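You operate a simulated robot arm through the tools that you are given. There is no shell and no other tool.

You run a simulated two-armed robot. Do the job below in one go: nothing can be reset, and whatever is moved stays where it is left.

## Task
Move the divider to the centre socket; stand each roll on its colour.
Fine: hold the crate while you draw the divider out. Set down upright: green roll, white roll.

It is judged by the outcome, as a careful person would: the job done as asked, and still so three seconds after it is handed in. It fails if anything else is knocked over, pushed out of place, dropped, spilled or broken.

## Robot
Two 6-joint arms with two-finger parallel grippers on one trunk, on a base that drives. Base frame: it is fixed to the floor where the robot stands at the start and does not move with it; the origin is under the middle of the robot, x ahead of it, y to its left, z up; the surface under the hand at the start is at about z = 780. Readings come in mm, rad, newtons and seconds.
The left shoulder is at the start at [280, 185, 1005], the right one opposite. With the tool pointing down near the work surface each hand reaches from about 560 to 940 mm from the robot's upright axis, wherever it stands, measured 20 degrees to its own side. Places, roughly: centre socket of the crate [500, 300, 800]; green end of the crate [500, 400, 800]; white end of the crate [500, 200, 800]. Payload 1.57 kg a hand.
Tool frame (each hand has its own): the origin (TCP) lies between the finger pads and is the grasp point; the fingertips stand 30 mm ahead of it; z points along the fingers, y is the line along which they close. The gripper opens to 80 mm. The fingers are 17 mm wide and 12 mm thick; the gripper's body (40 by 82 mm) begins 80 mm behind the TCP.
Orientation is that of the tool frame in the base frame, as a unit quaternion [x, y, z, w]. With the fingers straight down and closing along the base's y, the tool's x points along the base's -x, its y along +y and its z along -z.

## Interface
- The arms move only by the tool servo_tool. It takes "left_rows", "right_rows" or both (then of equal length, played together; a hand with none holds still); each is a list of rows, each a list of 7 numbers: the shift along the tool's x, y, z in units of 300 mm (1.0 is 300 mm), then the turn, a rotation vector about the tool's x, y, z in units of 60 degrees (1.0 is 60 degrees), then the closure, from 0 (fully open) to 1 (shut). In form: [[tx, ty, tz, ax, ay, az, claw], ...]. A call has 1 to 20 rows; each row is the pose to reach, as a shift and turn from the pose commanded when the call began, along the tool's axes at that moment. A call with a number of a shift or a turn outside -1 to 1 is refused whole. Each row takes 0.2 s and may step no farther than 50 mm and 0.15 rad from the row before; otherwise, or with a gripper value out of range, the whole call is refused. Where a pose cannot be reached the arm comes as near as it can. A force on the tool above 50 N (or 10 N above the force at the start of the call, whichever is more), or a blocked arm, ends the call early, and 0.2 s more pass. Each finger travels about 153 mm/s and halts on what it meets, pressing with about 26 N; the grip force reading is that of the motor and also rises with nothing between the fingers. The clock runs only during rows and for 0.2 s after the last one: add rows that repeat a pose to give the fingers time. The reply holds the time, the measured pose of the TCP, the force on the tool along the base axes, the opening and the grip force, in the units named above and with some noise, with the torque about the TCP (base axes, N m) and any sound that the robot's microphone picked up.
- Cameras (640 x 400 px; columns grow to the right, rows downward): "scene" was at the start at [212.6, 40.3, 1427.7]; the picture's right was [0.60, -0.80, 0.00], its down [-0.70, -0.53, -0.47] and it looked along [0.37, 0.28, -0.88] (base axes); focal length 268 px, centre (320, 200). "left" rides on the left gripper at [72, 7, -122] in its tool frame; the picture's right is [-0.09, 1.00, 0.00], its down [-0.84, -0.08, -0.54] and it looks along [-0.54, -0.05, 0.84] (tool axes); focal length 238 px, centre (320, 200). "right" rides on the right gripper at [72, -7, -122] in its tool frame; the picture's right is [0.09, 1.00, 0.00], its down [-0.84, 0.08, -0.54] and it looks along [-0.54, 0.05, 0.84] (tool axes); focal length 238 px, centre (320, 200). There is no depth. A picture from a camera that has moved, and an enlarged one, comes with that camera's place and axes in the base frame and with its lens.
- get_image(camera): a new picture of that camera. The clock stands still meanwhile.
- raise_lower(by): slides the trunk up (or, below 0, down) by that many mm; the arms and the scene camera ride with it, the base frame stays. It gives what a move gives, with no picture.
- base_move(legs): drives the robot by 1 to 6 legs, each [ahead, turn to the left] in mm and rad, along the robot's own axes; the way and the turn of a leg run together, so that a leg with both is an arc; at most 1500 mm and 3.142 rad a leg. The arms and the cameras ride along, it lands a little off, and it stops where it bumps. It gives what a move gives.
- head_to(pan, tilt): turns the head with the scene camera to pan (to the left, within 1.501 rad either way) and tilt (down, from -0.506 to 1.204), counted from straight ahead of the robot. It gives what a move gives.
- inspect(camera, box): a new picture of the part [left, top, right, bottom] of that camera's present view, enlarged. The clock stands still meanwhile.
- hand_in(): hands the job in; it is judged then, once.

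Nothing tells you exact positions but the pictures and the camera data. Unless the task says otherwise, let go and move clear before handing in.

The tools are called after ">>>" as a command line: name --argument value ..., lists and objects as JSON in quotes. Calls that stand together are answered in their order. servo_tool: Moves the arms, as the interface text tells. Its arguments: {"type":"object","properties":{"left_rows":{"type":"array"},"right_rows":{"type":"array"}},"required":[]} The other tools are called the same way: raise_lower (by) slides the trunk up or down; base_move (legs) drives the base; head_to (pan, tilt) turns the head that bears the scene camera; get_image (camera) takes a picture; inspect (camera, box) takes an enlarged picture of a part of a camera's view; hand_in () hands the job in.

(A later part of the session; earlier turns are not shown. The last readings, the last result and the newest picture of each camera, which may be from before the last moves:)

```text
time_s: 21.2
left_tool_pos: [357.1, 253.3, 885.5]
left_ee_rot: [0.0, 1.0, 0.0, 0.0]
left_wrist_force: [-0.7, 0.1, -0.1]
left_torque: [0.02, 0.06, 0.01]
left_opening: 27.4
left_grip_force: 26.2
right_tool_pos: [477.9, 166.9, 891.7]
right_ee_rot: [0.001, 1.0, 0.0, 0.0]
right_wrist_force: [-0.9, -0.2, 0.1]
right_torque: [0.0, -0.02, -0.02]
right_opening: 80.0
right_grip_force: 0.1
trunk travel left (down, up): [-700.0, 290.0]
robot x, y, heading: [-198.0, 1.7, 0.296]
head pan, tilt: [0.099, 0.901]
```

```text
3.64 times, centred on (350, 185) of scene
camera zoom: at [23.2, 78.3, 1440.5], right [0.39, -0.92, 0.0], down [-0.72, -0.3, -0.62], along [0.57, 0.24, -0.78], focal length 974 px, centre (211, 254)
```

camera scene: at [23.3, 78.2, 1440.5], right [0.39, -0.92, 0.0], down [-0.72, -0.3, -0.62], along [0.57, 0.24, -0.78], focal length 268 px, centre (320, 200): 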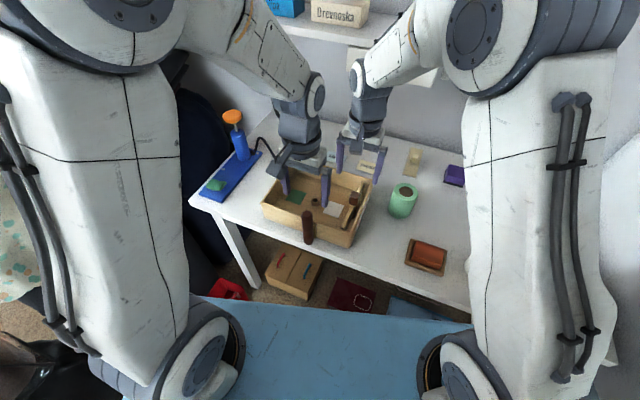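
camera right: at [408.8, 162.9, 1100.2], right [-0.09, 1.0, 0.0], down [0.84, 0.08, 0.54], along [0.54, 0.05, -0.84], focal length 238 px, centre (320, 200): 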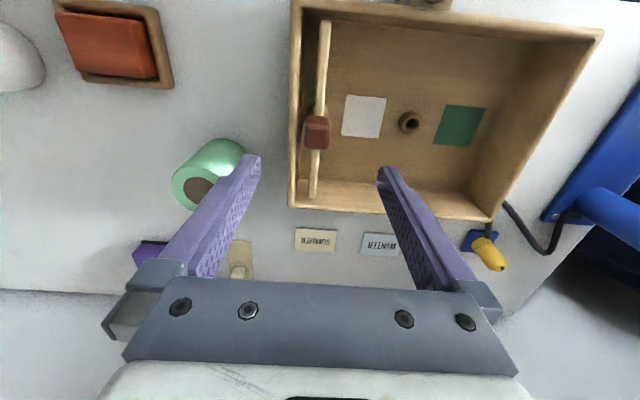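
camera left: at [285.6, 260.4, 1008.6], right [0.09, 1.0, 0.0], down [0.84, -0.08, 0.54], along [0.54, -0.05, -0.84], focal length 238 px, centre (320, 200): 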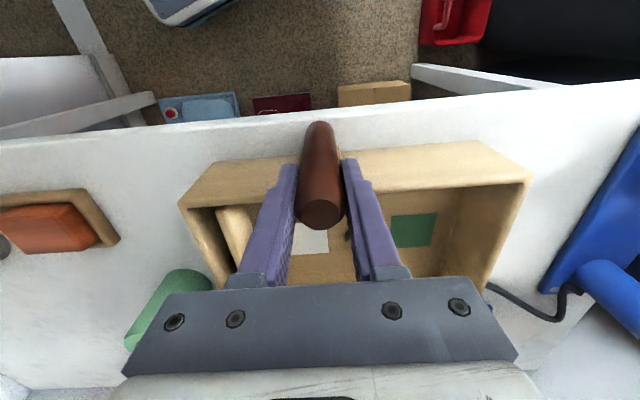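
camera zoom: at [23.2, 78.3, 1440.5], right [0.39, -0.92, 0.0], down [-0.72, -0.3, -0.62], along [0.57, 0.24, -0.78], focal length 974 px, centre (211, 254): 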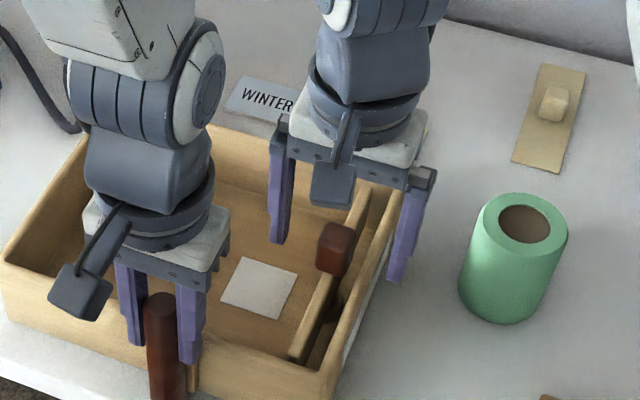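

Slight correction of about 2 mm, then close on the knob.

>>> servo_tool --right_rows '[[0.007, 0.004, 0.0, 0, 0, 0, 0], [0.007, 0.004, 0.0, 0, 0, 0, 0.4], [0.007, 0.004, 0.0, 0, 0, 0, 0.65], [0.007, 0.004, 0.0, 0, 0, 0, 0.8], [0.007, 0.004, 0.0, 0, 0, 0, 1], [0.007, 0.004, 0.0, 0, 0, 0, 1], [0.007, 0.004, 0.0, 0, 0, 0, 1]]'

>>> inspect --camera "right" --box '[230, 60, 410, 240]'

>>> inspect --camera "scene" --box '[310, 130, 390, 240]'

```text
time_s: 22.8
left_tool_pos: [356.5, 253.9, 885.7]
left_ee_rot: [0.0, 1.0, 0.0, -0.001]
left_wrist_force: [-0.8, 0.1, 0.5]
left_torque: [-0.03, 0.09, -0.03]
left_opening: 27.2
left_grip_force: 25.7
right_tool_pos: [474.5, 169.1, 892.7]
right_ee_rot: [0.001, 1.0, -0.001, 0.0]
right_wrist_force: [-1.2, -0.4, -0.5]
right_torque: [-0.02, 0.02, -0.01]
right_opening: 24.9
right_grip_force: 25.8
trunk travel left (down, up): [-700.0, 290.0]
robot x, y, heading: [-203.6, 1.1, 0.296]
head pan, tilt: [0.099, 0.901]
```

```text
2.22 times, centred on (320, 150) of right
camera zoom: at [403.5, 160.1, 1012.5], right [-0.09, 1.0, 0.0], down [0.84, 0.08, 0.54], along [0.54, 0.05, -0.84], focal length 530 px, centre (320, 311)
```

zoom: 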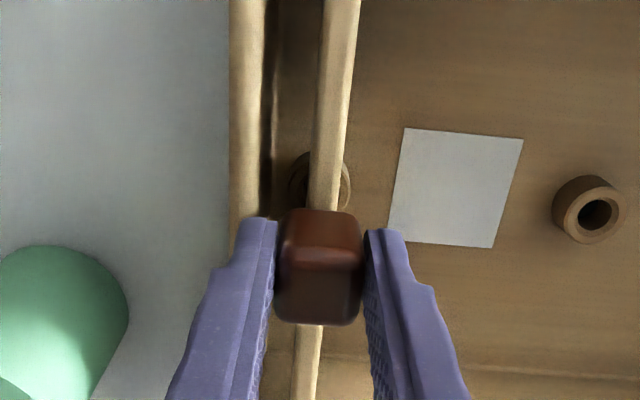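

```text
3.64 times, centred on (350, 185) of scene
camera zoom: at [23.2, 78.3, 1440.5], right [0.39, -0.92, 0.0], down [-0.72, -0.3, -0.62], along [0.57, 0.24, -0.78], focal length 974 px, centre (211, 254)
```

zoom: 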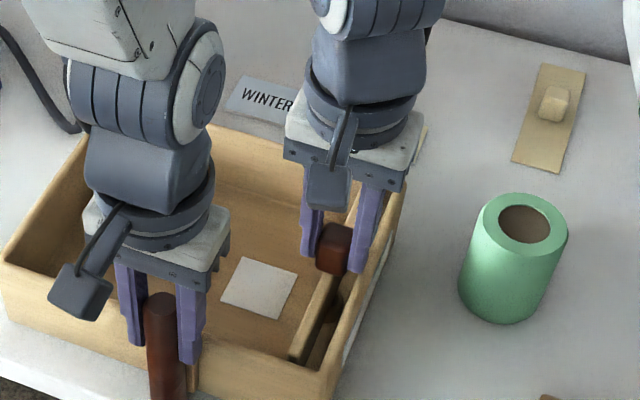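

The knob is gripped (25 mm). Holding the crate with the left, I draw the divider slowly straight up.

>>> servo_tool --left_rows '[[0, 0, 0, 0, 0, 0, 1], [0, 0, 0, 0, 0, 0, 1], [0, 0, 0, 0, 0, 0, 1], [0, 0, 0, 0, 0, 0, 1], [0, 0, 0, 0, 0, 0, 1], [0, 0, 0, 0, 0, 0, 1]]' --right_rows '[[0, 0, -0.01, 0, 0, 0, 1], [0, 0, -0.02, 0, 0, 0, 1], [0, 0, -0.03, 0, 0, 0, 1], [0, 0, -0.04, 0, 0, 0, 1], [0, 0, -0.05, 0, 0, 0, 1], [0, 0, -0.06, 0, 0, 0, 1]]'

>>> inspect --camera "right" --box '[230, 60, 410, 240]'

>>> inspect --camera "scene" --box '[310, 130, 390, 240]'

```text
time_s: 24.2
left_tool_pos: [358.5, 253.9, 885.3]
left_ee_rot: [0.0, 1.0, 0.0, 0.0]
left_wrist_force: [0.5, -0.5, 0.7]
left_torque: [0.02, 0.15, -0.09]
left_opening: 27.4
left_grip_force: 25.8
right_tool_pos: [474.6, 168.7, 909.1]
right_ee_rot: [0.002, 1.0, 0.0, 0.001]
right_wrist_force: [-0.1, 0.1, -1.3]
right_torque: [0.01, 0.01, 0.0]
right_opening: 24.8
right_grip_force: 26.2
trunk travel left (down, up): [-700.0, 290.0]
robot x, y, heading: [-204.6, -0.4, 0.301]
head pan, tilt: [0.099, 0.901]
```

```text
2.22 times, centred on (320, 150) of right
camera zoom: at [403.1, 161.2, 1030.0], right [-0.09, 1.0, 0.0], down [0.84, 0.08, 0.54], along [0.54, 0.05, -0.84], focal length 530 px, centre (320, 311)
```

zoom: 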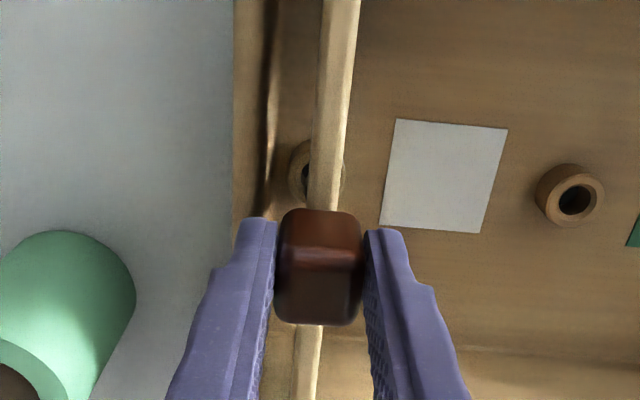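

```text
3.64 times, centred on (350, 185) of scene
camera zoom: at [23.3, 78.3, 1440.4], right [0.39, -0.92, 0.0], down [-0.72, -0.3, -0.62], along [0.57, 0.24, -0.78], focal length 974 px, centre (211, 254)
```

zoom: 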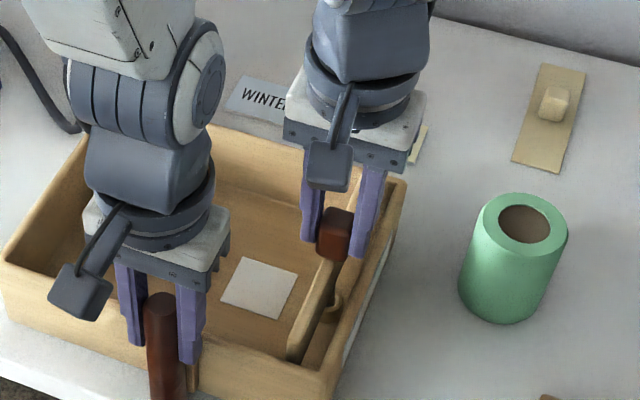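

It is sliding out cleanly with little force and the crate is still. I keep lifting to clear the rim.

>>> servo_tool --left_rows '[[0, 0, 0, 0, 0, 0, 1], [0, 0, 0, 0, 0, 0, 1], [0, 0, 0, 0, 0, 0, 1], [0, 0, 0, 0, 0, 0, 1], [0, 0, 0, 0, 0, 0, 1], [0, 0, 0, 0, 0, 0, 1], [0, 0, 0, 0, 0, 0, 1], [0, 0, 0, 0, 0, 0, 1]]' --right_rows '[[0, 0, -0.03, 0, 0, 0, 1], [0, 0, -0.06, 0, 0, 0, 1], [0, 0, -0.09, 0, 0, 0, 1], [0, 0, -0.12, 0, 0, 0, 1], [0, 0, -0.15, 0, 0, 0, 1], [0, 0, -0.18, 0, 0, 0, 1], [0, 0, -0.21, 0, 0, 0, 1], [0, 0, -0.21, 0, 0, 0, 1]]'

>>> get_image --camera "right"

>>> inspect --camera "scene" --box '[250, 130, 390, 260]'

>>> get_image --camera "left"

```text
time_s: 26.0
left_tool_pos: [357.2, 253.7, 885.7]
left_ee_rot: [0.0, 1.0, 0.0, 0.0]
left_wrist_force: [0.3, -0.2, 0.7]
left_torque: [0.02, 0.11, -0.03]
left_opening: 27.3
left_grip_force: 25.8
right_tool_pos: [474.3, 167.4, 973.3]
right_ee_rot: [0.001, 1.0, 0.0, 0.0]
right_wrist_force: [-0.5, -0.6, -0.8]
right_torque: [0.0, -0.04, -0.01]
right_opening: 25.1
right_grip_force: 25.6
trunk travel left (down, up): [-700.0, 290.0]
robot x, y, heading: [-196.8, 3.5, 0.3]
head pan, tilt: [0.099, 0.901]
```

```text
taken
camera right: at [403.7, 160.5, 1094.4], right [-0.09, 1.0, 0.0], down [0.84, 0.08, 0.54], along [0.54, 0.05, -0.84], focal length 238 px, centre (320, 200)
```

right: 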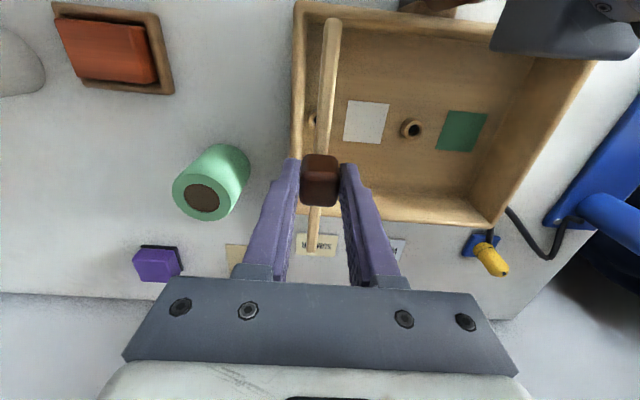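

```text
3.08 times, centred on (320, 195) of scene
camera zoom: at [23.2, 78.3, 1440.5], right [0.39, -0.92, 0.0], down [-0.72, -0.3, -0.62], along [0.57, 0.24, -0.78], focal length 824 px, centre (320, 215)
```

zoom: 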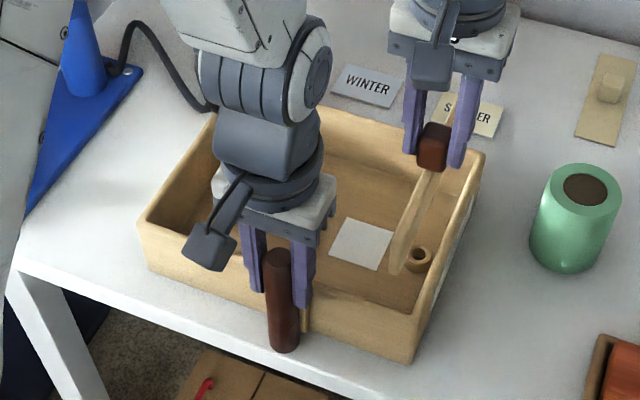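

```text
taken
camera left: at [285.5, 260.4, 1008.7], right [0.09, 1.0, 0.0], down [0.84, -0.08, 0.54], along [0.54, -0.05, -0.84], focal length 238 px, centre (320, 200)
```

left: 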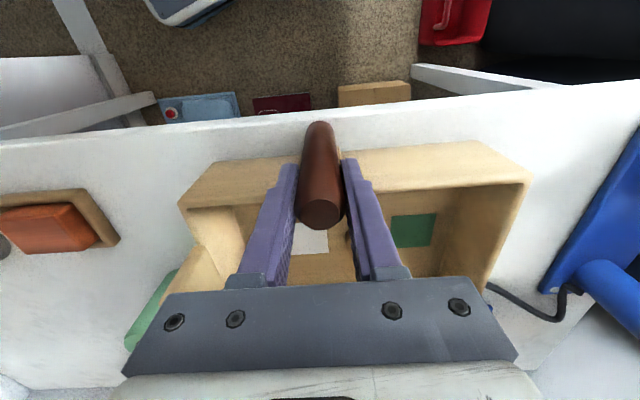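

The divider is fully out and the crate hasn't moved. I now release the post, raise the left hand straight up and move it aside so the centre socket is free and visible.

>>> servo_tool --left_rows '[[0, 0, 0, 0, 0, 0, 0.5], [0, 0, 0, 0, 0, 0, 0], [0, 0, 0, 0, 0, 0, 0], [0, 0, -0.08, 0, 0, 0, 0], [0, 0, -0.2, 0, 0, 0, 0], [0, 0, -0.33, 0, 0, 0, 0], [0, 0, -0.46, 0, 0, 0, 0], [0.05, 0.12, -0.5, 0, 0, 0, 0], [0.12, 0.25, -0.53, 0, 0, 0, 0], [0.2, 0.38, -0.55, 0, 0, 0, 0], [0.28, 0.51, -0.55, 0, 0, 0, 0], [0.28, 0.51, -0.55, 0, 0, 0, 0]]'

>>> get_image --camera "scene"

>>> inspect --camera "scene" --box '[250, 140, 390, 260]'

>>> inspect --camera "right" --box '[280, 0, 520, 180]'

>>> get_image --camera "left"

```text
time_s: 28.6
left_tool_pos: [270.7, 408.3, 1048.7]
left_ee_rot: [0.0, 1.0, 0.0, 0.0]
left_wrist_force: [-0.2, 0.4, -0.1]
left_torque: [0.01, 0.01, 0.0]
left_opening: 79.8
left_grip_force: 0.1
right_tool_pos: [474.5, 168.9, 974.4]
right_ee_rot: [0.0, 1.0, -0.001, 0.0]
right_wrist_force: [0.0, 0.4, -0.2]
right_torque: [0.01, 0.03, -0.03]
right_opening: 24.9
right_grip_force: 25.8
trunk travel left (down, up): [-700.0, 290.0]
robot x, y, heading: [-203.0, 6.3, 0.295]
head pan, tilt: [0.099, 0.901]
```

```text
taken
camera scene: at [23.1, 78.4, 1440.5], right [0.39, -0.92, 0.0], down [-0.72, -0.3, -0.62], along [0.57, 0.24, -0.78], focal length 268 px, centre (320, 200)
```

scene: 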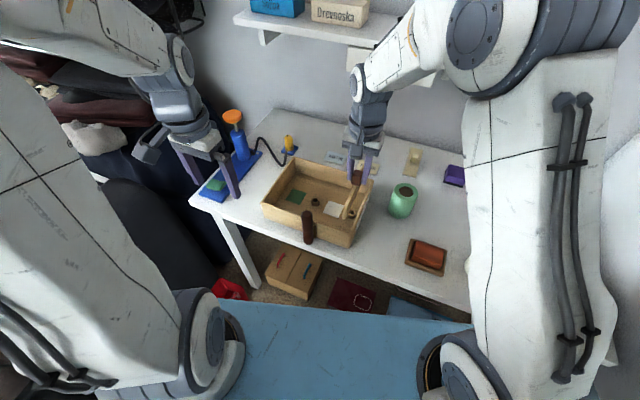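

```text
3.33 times, centred on (320, 200) of scene
camera zoom: at [23.1, 78.4, 1440.5], right [0.39, -0.92, 0.0], down [-0.72, -0.3, -0.62], along [0.57, 0.24, -0.78], focal length 893 px, centre (320, 200)
```

zoom: 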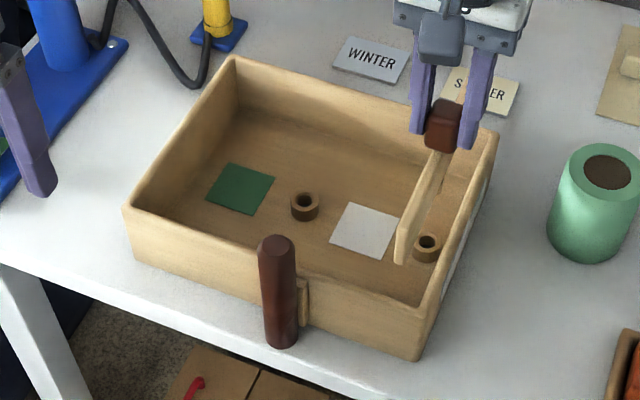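

```text
2.22 times, centred on (400, 90) of right
camera zoom: at [403.5, 160.5, 1094.2], right [-0.09, 1.0, 0.0], down [0.84, 0.08, 0.54], along [0.54, 0.05, -0.84], focal length 530 px, centre (142, 444)
```

zoom: 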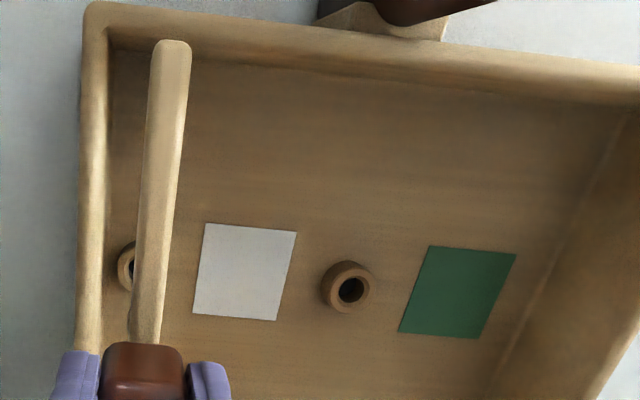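

```text
taken
camera left: at [198.8, 414.8, 1173.2], right [0.09, 1.0, 0.0], down [0.84, -0.08, 0.54], along [0.54, -0.05, -0.84], focal length 238 px, centre (320, 200)
```

left: 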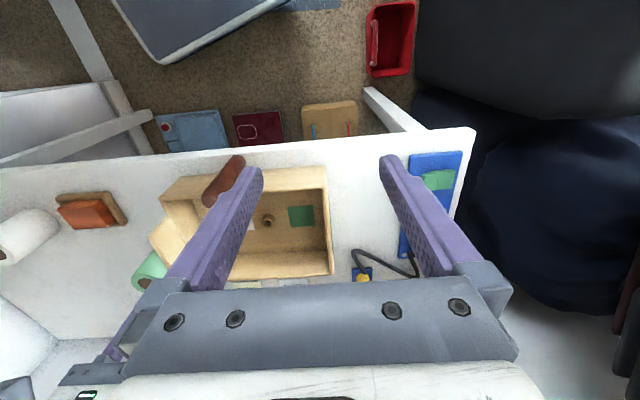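

>>> inspect --camera "scene" --box '[305, 180, 365, 225]'

>>> inspect --camera "right" --box '[300, 60, 460, 180]'

```text
8.89 times, centred on (335, 202) of scene
camera zoom: at [23.1, 78.4, 1440.5], right [0.39, -0.92, 0.0], down [-0.72, -0.3, -0.62], along [0.57, 0.24, -0.78], focal length 2381 px, centre (187, 178)
```

zoom: 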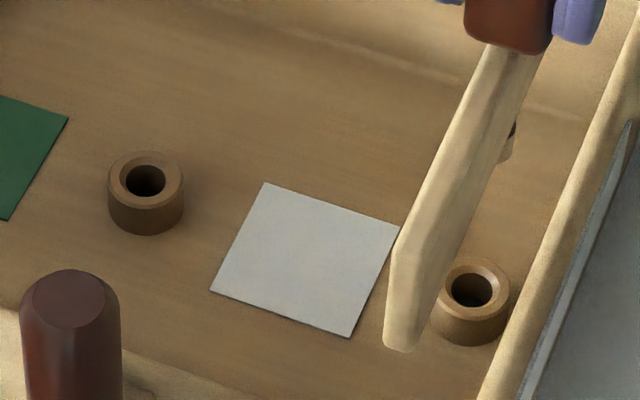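

```text
3.33 times, centred on (380, 120) of right
camera zoom: at [403.5, 160.5, 1094.2], right [-0.09, 1.0, 0.0], down [0.84, 0.08, 0.54], along [0.54, 0.05, -0.84], focal length 794 px, centre (120, 467)
```

zoom: 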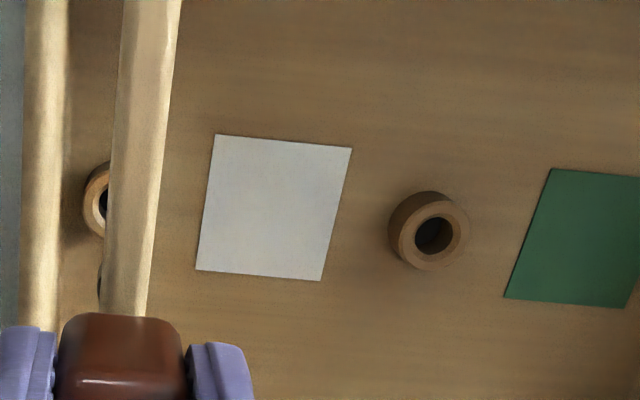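

Both sockets are clearly visible; the spacing measures about 118 mm along y with no x offset. I carry the divider across at this height to above the centre socket, then check.

>>> servo_tool --right_rows '[[0, 0.08, 0, 0, 0, 0, 1], [0, 0.16, 0, 0, 0, 0, 1], [0, 0.24, 0, 0, 0, 0, 1], [0, 0.32, 0, 0, 0, 0, 1], [0, 0.3923, 0, 0, 0, 0, 1], [0, 0.3923, 0, 0, 0, 0, 1]]'

>>> inspect --camera "scene" --box '[250, 140, 390, 260]'

>>> get_image --camera "right"

>>> inspect --camera "left" --box '[130, 140, 350, 300]'

```text
time_s: 30.0
left_tool_pos: [271.8, 406.7, 1050.8]
left_ee_rot: [0.0, 1.0, 0.0, 0.0]
left_wrist_force: [0.2, 0.0, 0.2]
left_torque: [0.0, 0.01, 0.03]
left_opening: 80.0
left_grip_force: 0.1
right_tool_pos: [475.6, 285.2, 973.3]
right_ee_rot: [0.001, 1.0, 0.0, 0.0]
right_wrist_force: [-0.5, 0.0, -0.8]
right_torque: [0.02, -0.02, -0.03]
right_opening: 25.1
right_grip_force: 25.9
trunk travel left (down, up): [-700.0, 290.0]
robot x, y, heading: [-205.3, -3.3, 0.3]
head pan, tilt: [0.099, 0.901]
```

```text
3.33 times, centred on (320, 200) of scene
camera zoom: at [23.2, 78.4, 1440.5], right [0.39, -0.92, 0.0], down [-0.72, -0.3, -0.62], along [0.57, 0.24, -0.78], focal length 893 px, centre (320, 200)
```

zoom: 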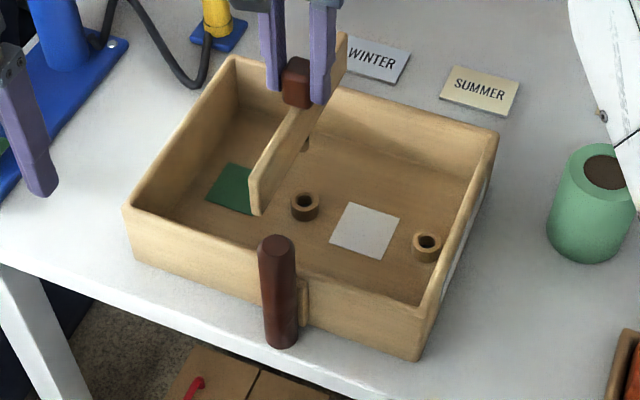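

```text
taken
camera right: at [404.3, 278.3, 1093.9], right [-0.09, 1.0, 0.0], down [0.84, 0.08, 0.54], along [0.54, 0.05, -0.84], focal length 238 px, centre (320, 200)
```

right: 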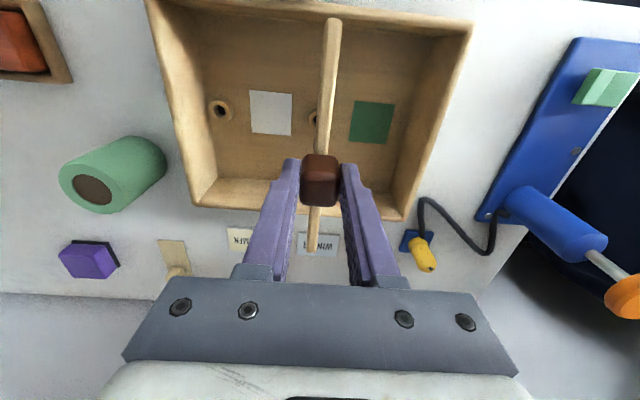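

```text
2.50 times, centred on (240, 220) of left
camera zoom: at [199.3, 414.5, 1173.0], right [0.09, 1.0, 0.0], down [0.84, -0.08, 0.54], along [0.54, -0.05, -0.84], focal length 596 px, centre (520, 150)
```

zoom: 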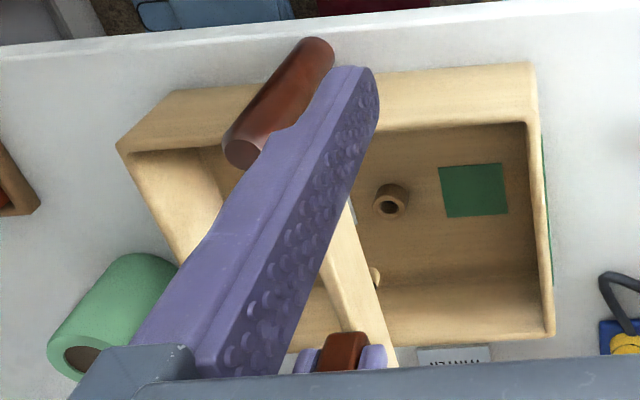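

>>> inspect --camera "right" --box '[300, 60, 460, 180]'

>>> inspect --camera "scene" --box '[290, 165, 360, 215]'

```text
3.33 times, centred on (380, 120) of right
camera zoom: at [404.3, 278.3, 1093.9], right [-0.09, 1.0, 0.0], down [0.84, 0.08, 0.54], along [0.54, 0.05, -0.84], focal length 794 px, centre (120, 467)
```

zoom: 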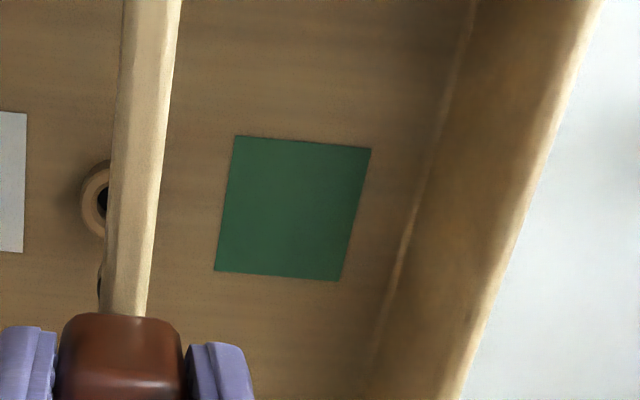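

```text
8.00 times, centred on (325, 190) of scene
camera zoom: at [23.2, 78.4, 1440.5], right [0.39, -0.92, 0.0], down [-0.72, -0.3, -0.62], along [0.57, 0.24, -0.78], focal length 2143 px, centre (280, 280)
```

zoom: 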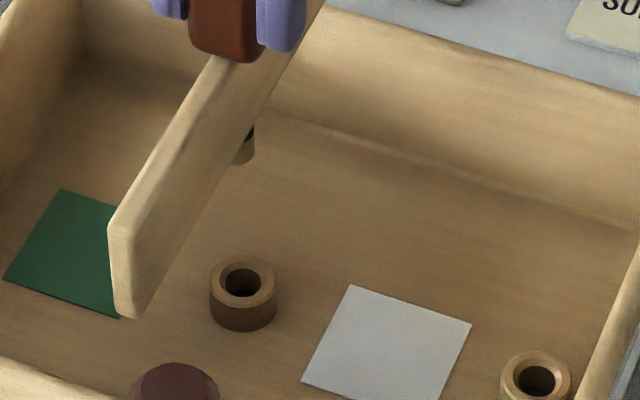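

The view of the boss relative to the divider matches the earlier one at the end socket within about 1 mm. I lower to just above the boss and check again.

>>> servo_tool --right_rows '[[0, -0.001, 0.05, 0, 0, 0, 1], [0, -0.002, 0.1, 0, 0, 0, 1], [0, -0.002, 0.15, 0, 0, 0, 1], [0, -0.002, 0.18, 0, 0, 0, 1], [0, -0.002, 0.2, 0, 0, 0, 1], [0, -0.002, 0.2, 0, 0, 0, 1]]'

>>> inspect --camera "scene" --box '[290, 165, 360, 215]'

>>> inspect --camera "right" --box '[240, 60, 400, 180]'

>>> inspect --camera "left" --box '[200, 140, 350, 300]'

```text
time_s: 31.4
left_tool_pos: [270.5, 407.0, 1050.1]
left_ee_rot: [0.0, 1.0, 0.0, 0.0]
left_wrist_force: [-0.7, 0.2, -0.4]
left_torque: [0.0, 0.03, 0.03]
left_opening: 79.9
left_grip_force: 0.0
right_tool_pos: [473.7, 287.4, 911.2]
right_ee_rot: [0.001, 1.0, 0.0, -0.001]
right_wrist_force: [-0.2, 0.6, 0.0]
right_torque: [0.04, 0.02, -0.01]
right_opening: 25.3
right_grip_force: 26.2
trunk travel left (down, up): [-700.0, 290.0]
robot x, y, heading: [-196.2, -2.8, 0.301]
head pan, tilt: [0.099, 0.901]
```

```text
8.00 times, centred on (325, 190) of scene
camera zoom: at [23.2, 78.3, 1440.5], right [0.39, -0.92, 0.0], down [-0.72, -0.3, -0.62], along [0.57, 0.24, -0.78], focal length 2143 px, centre (280, 280)
```

zoom: 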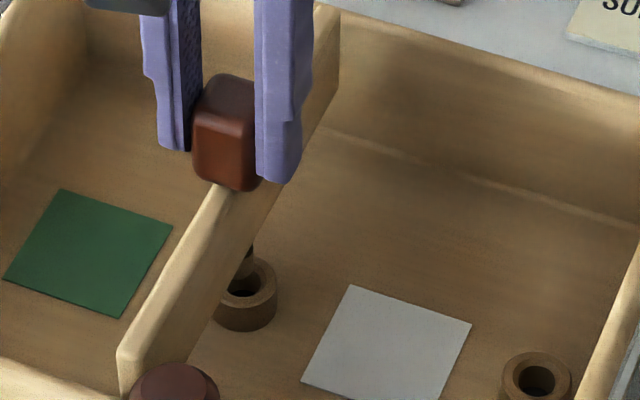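

```text
3.33 times, centred on (320, 120) of right
camera zoom: at [402.1, 278.1, 1032.0], right [-0.09, 1.0, 0.0], down [0.84, 0.08, 0.54], along [0.54, 0.05, -0.84], focal length 794 px, centre (320, 467)
```

zoom: 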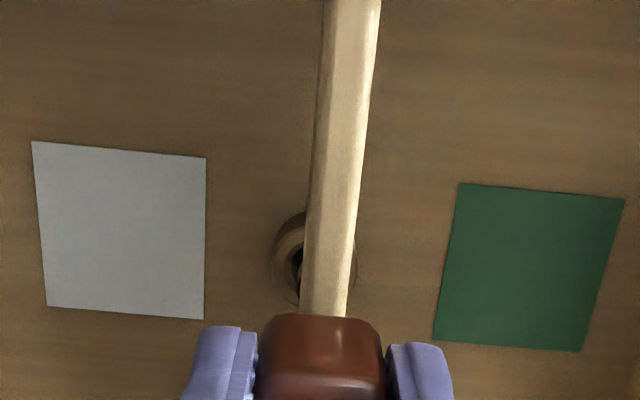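

```text
2.50 times, centred on (275, 220) of left
camera zoom: at [199.3, 414.4, 1173.1], right [0.09, 1.0, 0.0], down [0.84, -0.08, 0.54], along [0.54, -0.05, -0.84], focal length 596 px, centre (432, 150)
```

zoom: 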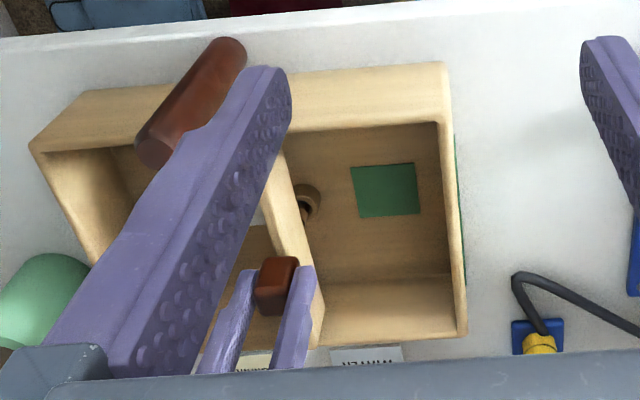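

>>> inspect --camera "scene" --box '[308, 185, 332, 212]'

>>> inspect --camera "right" --box '[295, 100, 345, 165]'

```text
14.81 times, centred on (320, 198) of scene
camera zoom: at [23.2, 78.3, 1440.5], right [0.39, -0.92, 0.0], down [-0.72, -0.3, -0.62], along [0.57, 0.24, -0.78], focal length 3968 px, centre (320, 222)
```

zoom: 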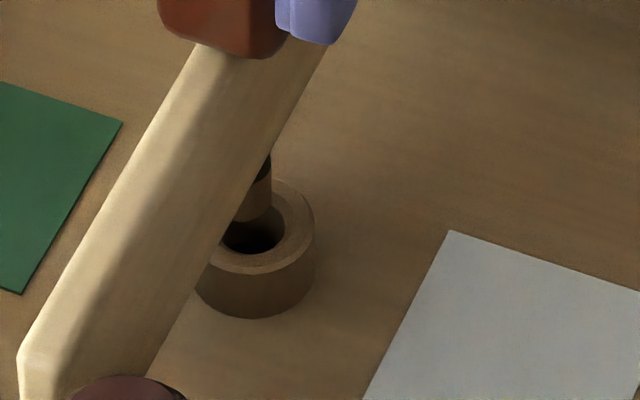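

```text
6.15 times, centred on (320, 132) of right
camera zoom: at [402.1, 278.1, 1032.0], right [-0.09, 1.0, 0.0], down [0.84, 0.08, 0.54], along [0.54, 0.05, -0.84], focal length 1467 px, centre (320, 615)
```

zoom: 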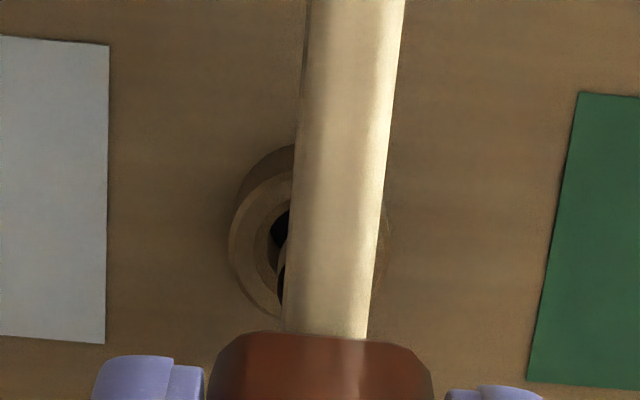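

The peg hangs directly above the centre hole (within about 0.6 mm). I lower it gently into the socket.

>>> servo_tool --right_rows '[[0, -0.0015, 0.008, 0, 0, 0, 1], [0, -0.0015, 0.016, 0, 0, 0, 1], [0, -0.0015, 0.024, 0, 0, 0, 1], [0, -0.0015, 0.032, 0, 0, 0, 1], [0, -0.0015, 0.04, 0, 0, 0, 1], [0, -0.0015, 0.048, 0, 0, 0, 1], [0, -0.0015, 0.056, 0, 0, 0, 1], [0, -0.0015, 0.063, 0, 0, 0, 1]]'

>>> inspect --camera "scene" --box '[290, 165, 360, 215]'

>>> inspect --camera "right" --box '[240, 60, 400, 180]'

```text
time_s: 33.2
left_tool_pos: [270.7, 407.1, 1050.8]
left_ee_rot: [0.0, 1.0, -0.001, 0.0]
left_wrist_force: [-0.9, 0.8, 0.2]
left_torque: [0.01, 0.02, -0.01]
left_opening: 80.1
left_grip_force: 0.1
right_tool_pos: [474.4, 284.9, 893.8]
right_ee_rot: [0.001, 1.0, 0.0, -0.001]
right_wrist_force: [-1.4, 0.1, -0.2]
right_torque: [0.03, 0.0, 0.02]
right_opening: 25.3
right_grip_force: 25.8
trunk travel left (down, up): [-700.0, 290.0]
robot x, y, heading: [-196.5, -0.1, 0.301]
head pan, tilt: [0.099, 0.901]
```

```text
8.00 times, centred on (325, 190) of scene
camera zoom: at [23.1, 78.3, 1440.5], right [0.39, -0.92, 0.0], down [-0.72, -0.3, -0.62], along [0.57, 0.24, -0.78], focal length 2143 px, centre (280, 280)
```

zoom: 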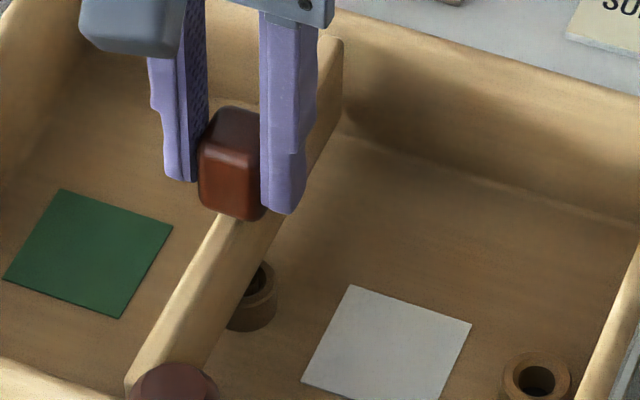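

```text
3.33 times, centred on (320, 120) of right
camera zoom: at [403.8, 277.1, 1014.5], right [-0.09, 1.0, 0.0], down [0.84, 0.08, 0.54], along [0.54, 0.05, -0.84], focal length 794 px, centre (320, 467)
```

zoom: 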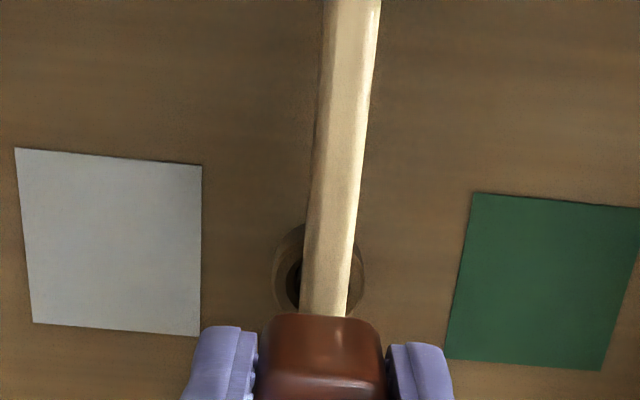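

The peg slid in freely. I lower the last 2 mm to seat it.

>>> servo_tool --right_rows '[[0, 0, 0.004, 0, 0, 0, 1], [0, 0, 0.008, 0, 0, 0, 1], [0, 0, 0.008, 0, 0, 0, 1]]'

>>> inspect --camera "scene" --box '[290, 165, 360, 215]'

>>> inspect --camera "scene" --box '[308, 185, 332, 212]'

```text
time_s: 34.0
left_tool_pos: [270.2, 408.1, 1050.5]
left_ee_rot: [0.0, 1.0, 0.0, 0.001]
left_wrist_force: [-0.2, 0.3, -1.2]
left_torque: [0.02, 0.02, 0.03]
left_opening: 79.9
left_grip_force: 0.0
right_tool_pos: [475.5, 285.3, 892.1]
right_ee_rot: [0.001, 1.0, -0.001, 0.002]
right_wrist_force: [-0.2, -2.9, 6.7]
right_torque: [-0.16, 0.04, 0.02]
right_opening: 24.9
right_grip_force: 25.9
trunk travel left (down, up): [-700.0, 290.0]
robot x, y, heading: [-199.5, -2.2, 0.296]
head pan, tilt: [0.099, 0.901]
```

```text
8.00 times, centred on (325, 190) of scene
camera zoom: at [22.8, 78.0, 1440.6], right [0.39, -0.92, 0.0], down [-0.72, -0.3, -0.62], along [0.57, 0.24, -0.78], focal length 2143 px, centre (280, 280)
```

zoom: 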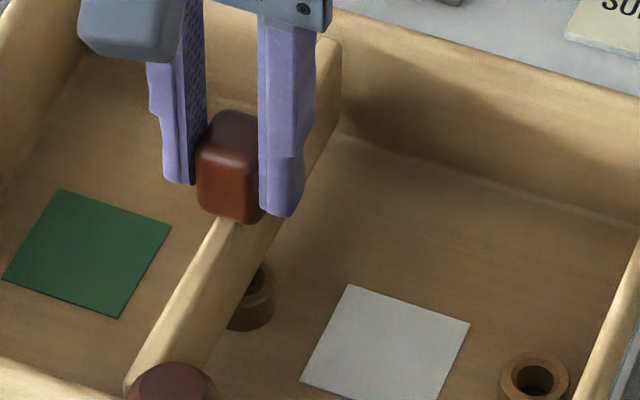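

```text
14.81 times, centred on (320, 198) of scene
camera zoom: at [22.8, 78.0, 1440.6], right [0.39, -0.92, 0.0], down [-0.72, -0.3, -0.62], along [0.57, 0.24, -0.78], focal length 3968 px, centre (320, 222)
```

zoom: 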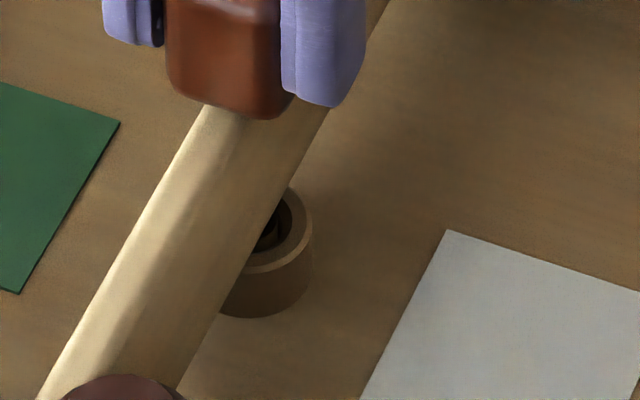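

Contact force appears at exactly the seated height (z≈892), so the divider is home. I release the knob and rise straight up.

>>> servo_tool --right_rows '[[0, 0, -0.002, 0, 0, 0, 0.6], [0, 0, -0.002, 0, 0, 0, 0.4], [0, 0, -0.002, 0, 0, 0, 0], [0, 0, -0.002, 0, 0, 0, 0], [0, 0, -0.04, 0, 0, 0, 0], [0, 0, -0.12, 0, 0, 0, 0], [0, 0, -0.24, 0, 0, 0, 0], [0, 0, -0.36, 0, 0, 0, 0], [0, 0, -0.48, 0, 0, 0, 0], [0, 0, -0.48, 0, 0, 0, 0]]'

>>> inspect --camera "right" --box '[140, 0, 500, 230]'

>>> inspect --camera "scene" --box '[250, 140, 390, 260]'

>>> inspect --camera "left" --box '[130, 140, 350, 300]'

```text
time_s: 36.2
left_tool_pos: [271.2, 407.0, 1050.7]
left_ee_rot: [0.0, 1.0, 0.0, 0.0]
left_wrist_force: [-0.3, -0.1, -0.5]
left_torque: [0.02, 0.03, -0.02]
left_opening: 80.1
left_grip_force: 0.1
right_tool_pos: [474.9, 287.2, 1034.2]
right_ee_rot: [0.001, 1.0, 0.0, 0.0]
right_wrist_force: [-1.0, -0.9, 0.5]
right_torque: [-0.02, 0.03, 0.04]
right_opening: 79.8
right_grip_force: 0.0
trunk travel left (down, up): [-700.0, 290.0]
robot x, y, heading: [-200.0, 0.4, 0.305]
head pan, tilt: [0.099, 0.901]
```

```text
1.74 times, centred on (320, 115) of right
camera zoom: at [402.7, 278.1, 1155.8], right [-0.09, 1.0, 0.0], down [0.84, 0.08, 0.54], along [0.54, 0.05, -0.84], focal length 414 px, centre (320, 348)
```

zoom: 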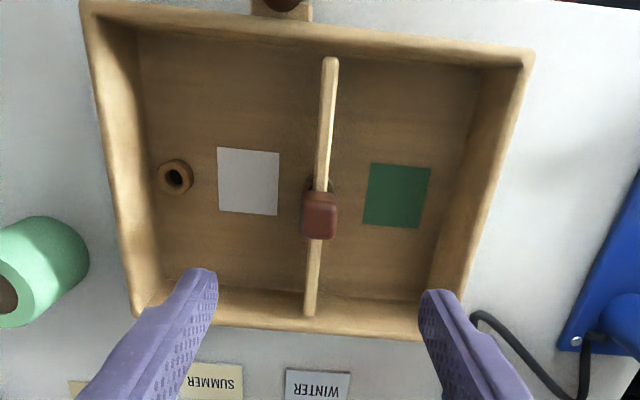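

```text
3.33 times, centred on (320, 200) of scene
camera zoom: at [23.0, 78.3, 1440.5], right [0.39, -0.92, 0.0], down [-0.72, -0.3, -0.62], along [0.57, 0.24, -0.78], focal length 893 px, centre (320, 200)
```

zoom: 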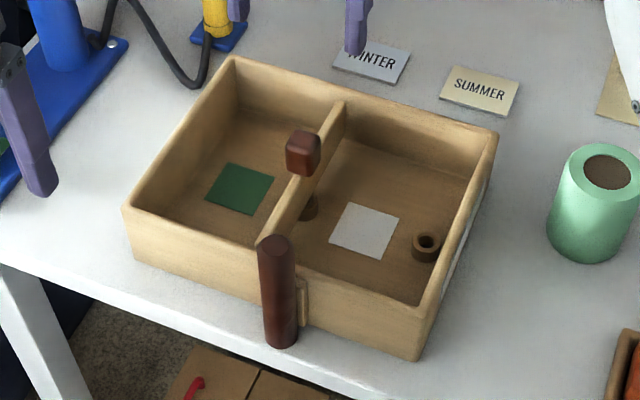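

```text
2.50 times, centred on (240, 220) of left
camera zoom: at [199.2, 414.4, 1173.2], right [0.09, 1.0, 0.0], down [0.84, -0.08, 0.54], along [0.54, -0.05, -0.84], focal length 596 px, centre (520, 150)
```

zoom: 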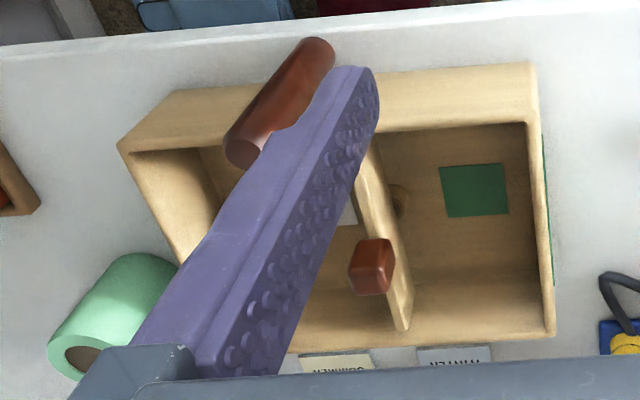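

The divider stands in the centre socket. Next the green roll: I move the right hand over it while turning the wrist 90° so the fingers will close along x, which fits in the compartments.

>>> servo_tool --right_rows '[[-0.022, -0.067, 0.0056, 0, 0, -0.125, 0], [-0.044, -0.133, 0.011, 0, 0, -0.25, 0], [-0.067, -0.2, 0.0167, 0, 0, -0.375, 0], [-0.089, -0.267, 0.0222, 0, 0, -0.5, 0], [-0.111, -0.333, 0.028, 0, 0, -0.625, 0], [-0.1333, -0.4, 0.0333, 0, 0, -0.75, 0], [-0.1333, -0.4, 0.0333, 0, 0, -0.75, 0]]'

>>> servo_tool --right_rows '[[0.033, -0.065, 0.013, 0, 0, -0.125, 0], [0.066, -0.13, 0.027, 0, 0, -0.25, 0], [0.099, -0.196, 0.04, 0, 0, -0.375, 0], [0.132, -0.261, 0.053, 0, 0, -0.5, 0], [0.165, -0.326, 0.067, 0, 0, -0.625, 0], [0.198, -0.3912, 0.08, 0, 0, -0.75, 0], [0.198, -0.3912, 0.08, 0, 0, -0.75, 0]]'

>>> get_image --camera "right"

>>> get_image --camera "scene"

>>> get_image --camera "left"

```text
time_s: 37.8
left_tool_pos: [271.0, 407.3, 1050.7]
left_ee_rot: [0.001, 1.0, 0.0, 0.0]
left_wrist_force: [-0.3, -0.4, 0.6]
left_torque: [-0.03, 0.0, 0.0]
left_opening: 80.1
left_grip_force: 0.0
right_tool_pos: [518.1, 163.8, 1025.4]
right_ee_rot: [-0.382, 0.924, 0.0, 0.0]
right_wrist_force: [0.5, -0.1, -0.6]
right_torque: [0.01, 0.01, -0.01]
right_opening: 80.0
right_grip_force: 0.0
trunk travel left (down, up): [-700.0, 290.0]
robot x, y, heading: [-201.6, 3.3, 0.302]
head pan, tilt: [0.099, 0.901]
```

```text
time_s: 39.4
left_tool_pos: [271.2, 406.7, 1049.8]
left_ee_rot: [0.0, 1.0, 0.0, 0.0]
left_wrist_force: [0.1, 0.8, -0.9]
left_torque: [0.01, -0.04, -0.02]
left_opening: 80.1
left_grip_force: 0.0
right_tool_pos: [554.5, 39.1, 1001.7]
right_ee_rot: [-0.707, 0.707, 0.0, -0.001]
right_wrist_force: [0.2, 0.3, 0.3]
right_torque: [-0.03, 0.0, 0.0]
right_opening: 80.0
right_grip_force: 0.0
trunk travel left (down, up): [-700.0, 290.0]
robot x, y, heading: [-198.5, 0.0, 0.299]
head pan, tilt: [0.099, 0.901]
```

```text
taken
camera right: at [561.3, -34.3, 1121.9], right [-1.0, -0.09, 0.0], down [-0.08, 0.84, 0.54], along [-0.05, 0.54, -0.84], focal length 238 px, centre (320, 200)
```

right: 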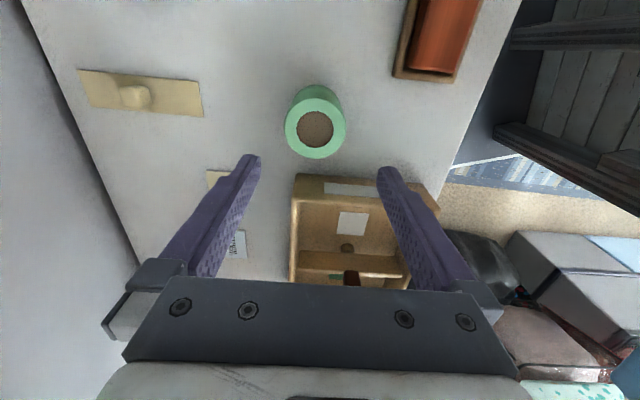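

```text
taken
camera scene: at [23.2, 78.2, 1440.5], right [0.39, -0.92, 0.0], down [-0.72, -0.3, -0.62], along [0.57, 0.24, -0.78], focal length 268 px, centre (320, 200)
```

scene: 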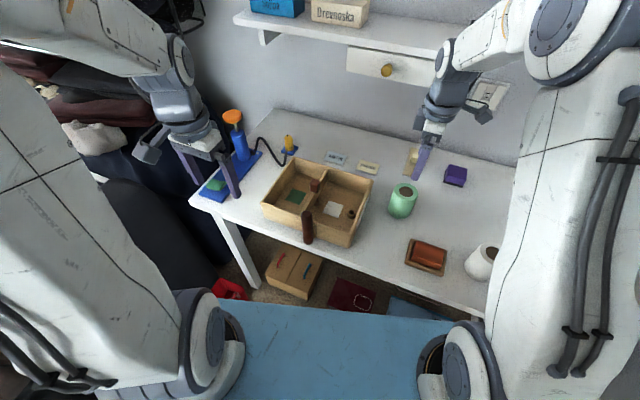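

```text
taken
camera left: at [199.3, 414.3, 1173.1], right [0.09, 1.0, 0.0], down [0.84, -0.08, 0.54], along [0.54, -0.05, -0.84], focal length 238 px, centre (320, 200)
```

left: 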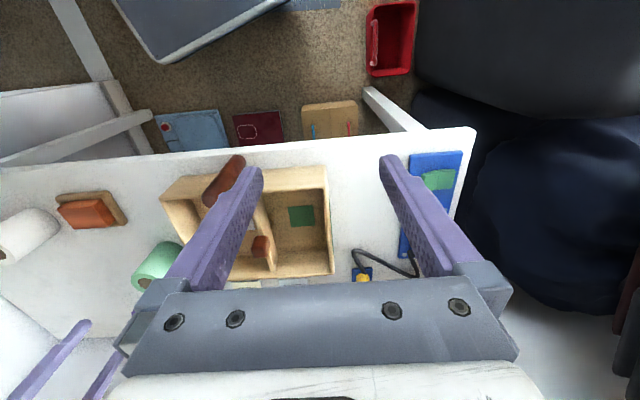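

>>> inspect --camera "right" --box '[230, 60, 410, 200]'

>>> inspect --camera "scene" --box '[360, 150, 450, 230]'

```text
2.86 times, centred on (320, 130) of right
camera zoom: at [561.3, -34.3, 1121.9], right [-1.0, -0.09, 0.0], down [-0.08, 0.84, 0.54], along [-0.05, 0.54, -0.84], focal length 681 px, centre (320, 400)
```

zoom: 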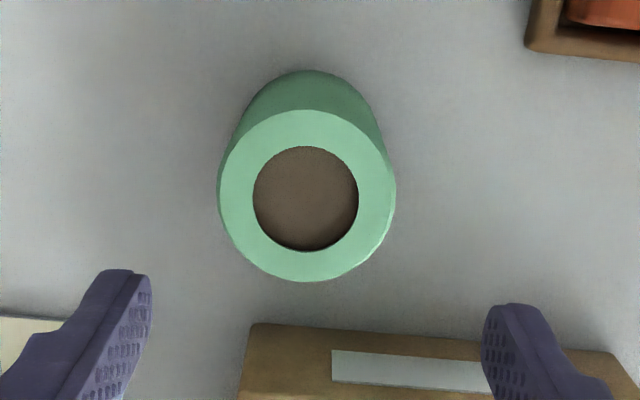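

```text
5.00 times, centred on (405, 190) of scene
camera zoom: at [23.2, 78.2, 1440.5], right [0.39, -0.92, 0.0], down [-0.72, -0.3, -0.62], along [0.57, 0.24, -0.78], focal length 1339 px, centre (-105, 250)
```

zoom: 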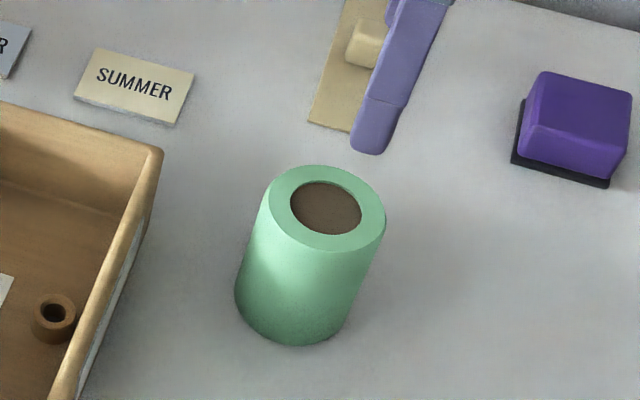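

The green roll's top is about 66–69 mm wide, centred near [559.5, 42], top z≈870. I align over it and come down to just above its top to check.

>>> servo_tool --right_rows '[[-0.004, -0.008, 0.1, 0, 0, 0, 0], [-0.0083, -0.0167, 0.2, 0, 0, 0, 0], [-0.0083, -0.0167, 0.3, 0, 0, 0, 0], [-0.0083, -0.0167, 0.3, 0, 0, 0, 0]]'

>>> inspect --camera "right" --box '[220, 80, 420, 260]'

>>> inspect --camera "scene" --box '[360, 150, 450, 230]'

```text
time_s: 40.4
left_tool_pos: [271.2, 407.7, 1050.1]
left_ee_rot: [0.0, 1.0, 0.0, 0.0]
left_wrist_force: [0.4, -0.2, -1.0]
left_torque: [0.0, -0.01, 0.0]
left_opening: 80.0
left_grip_force: 0.0
right_tool_pos: [559.4, 42.7, 914.0]
right_ee_rot: [-0.706, 0.708, 0.0, 0.001]
right_wrist_force: [-1.3, 0.1, -0.6]
right_torque: [0.04, -0.01, -0.03]
right_opening: 79.7
right_grip_force: 0.1
trunk travel left (down, up): [-700.0, 290.0]
robot x, y, heading: [-200.4, 1.2, 0.298]
head pan, tilt: [0.099, 0.901]
```

```text
2.22 times, centred on (320, 170) of right
camera zoom: at [566.6, -31.0, 1033.7], right [-1.0, -0.09, 0.0], down [-0.08, 0.84, 0.54], along [-0.05, 0.54, -0.84], focal length 530 px, centre (320, 267)
```

zoom: 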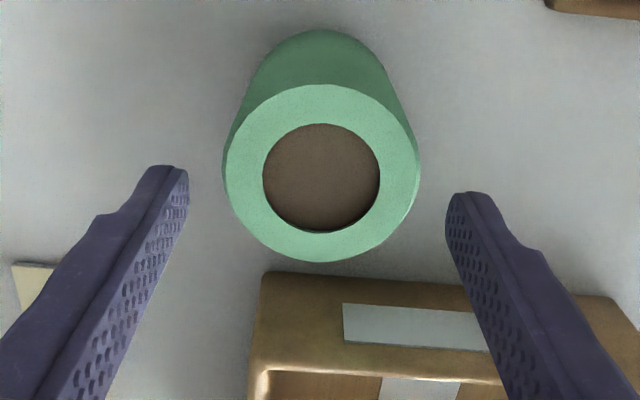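

```text
5.00 times, centred on (405, 190) of scene
camera zoom: at [23.3, 78.3, 1440.4], right [0.39, -0.92, 0.0], down [-0.72, -0.3, -0.62], along [0.57, 0.24, -0.78], focal length 1339 px, centre (-105, 250)
```

zoom: 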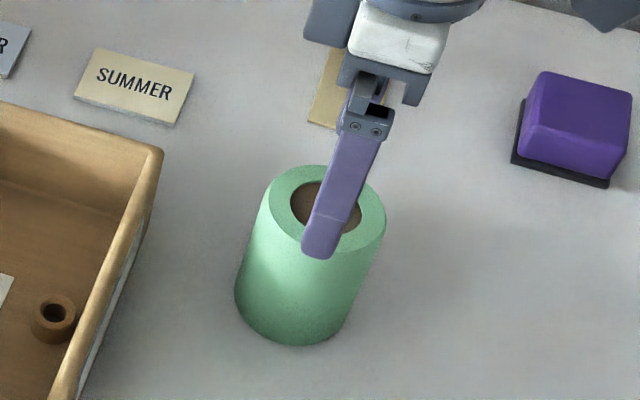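

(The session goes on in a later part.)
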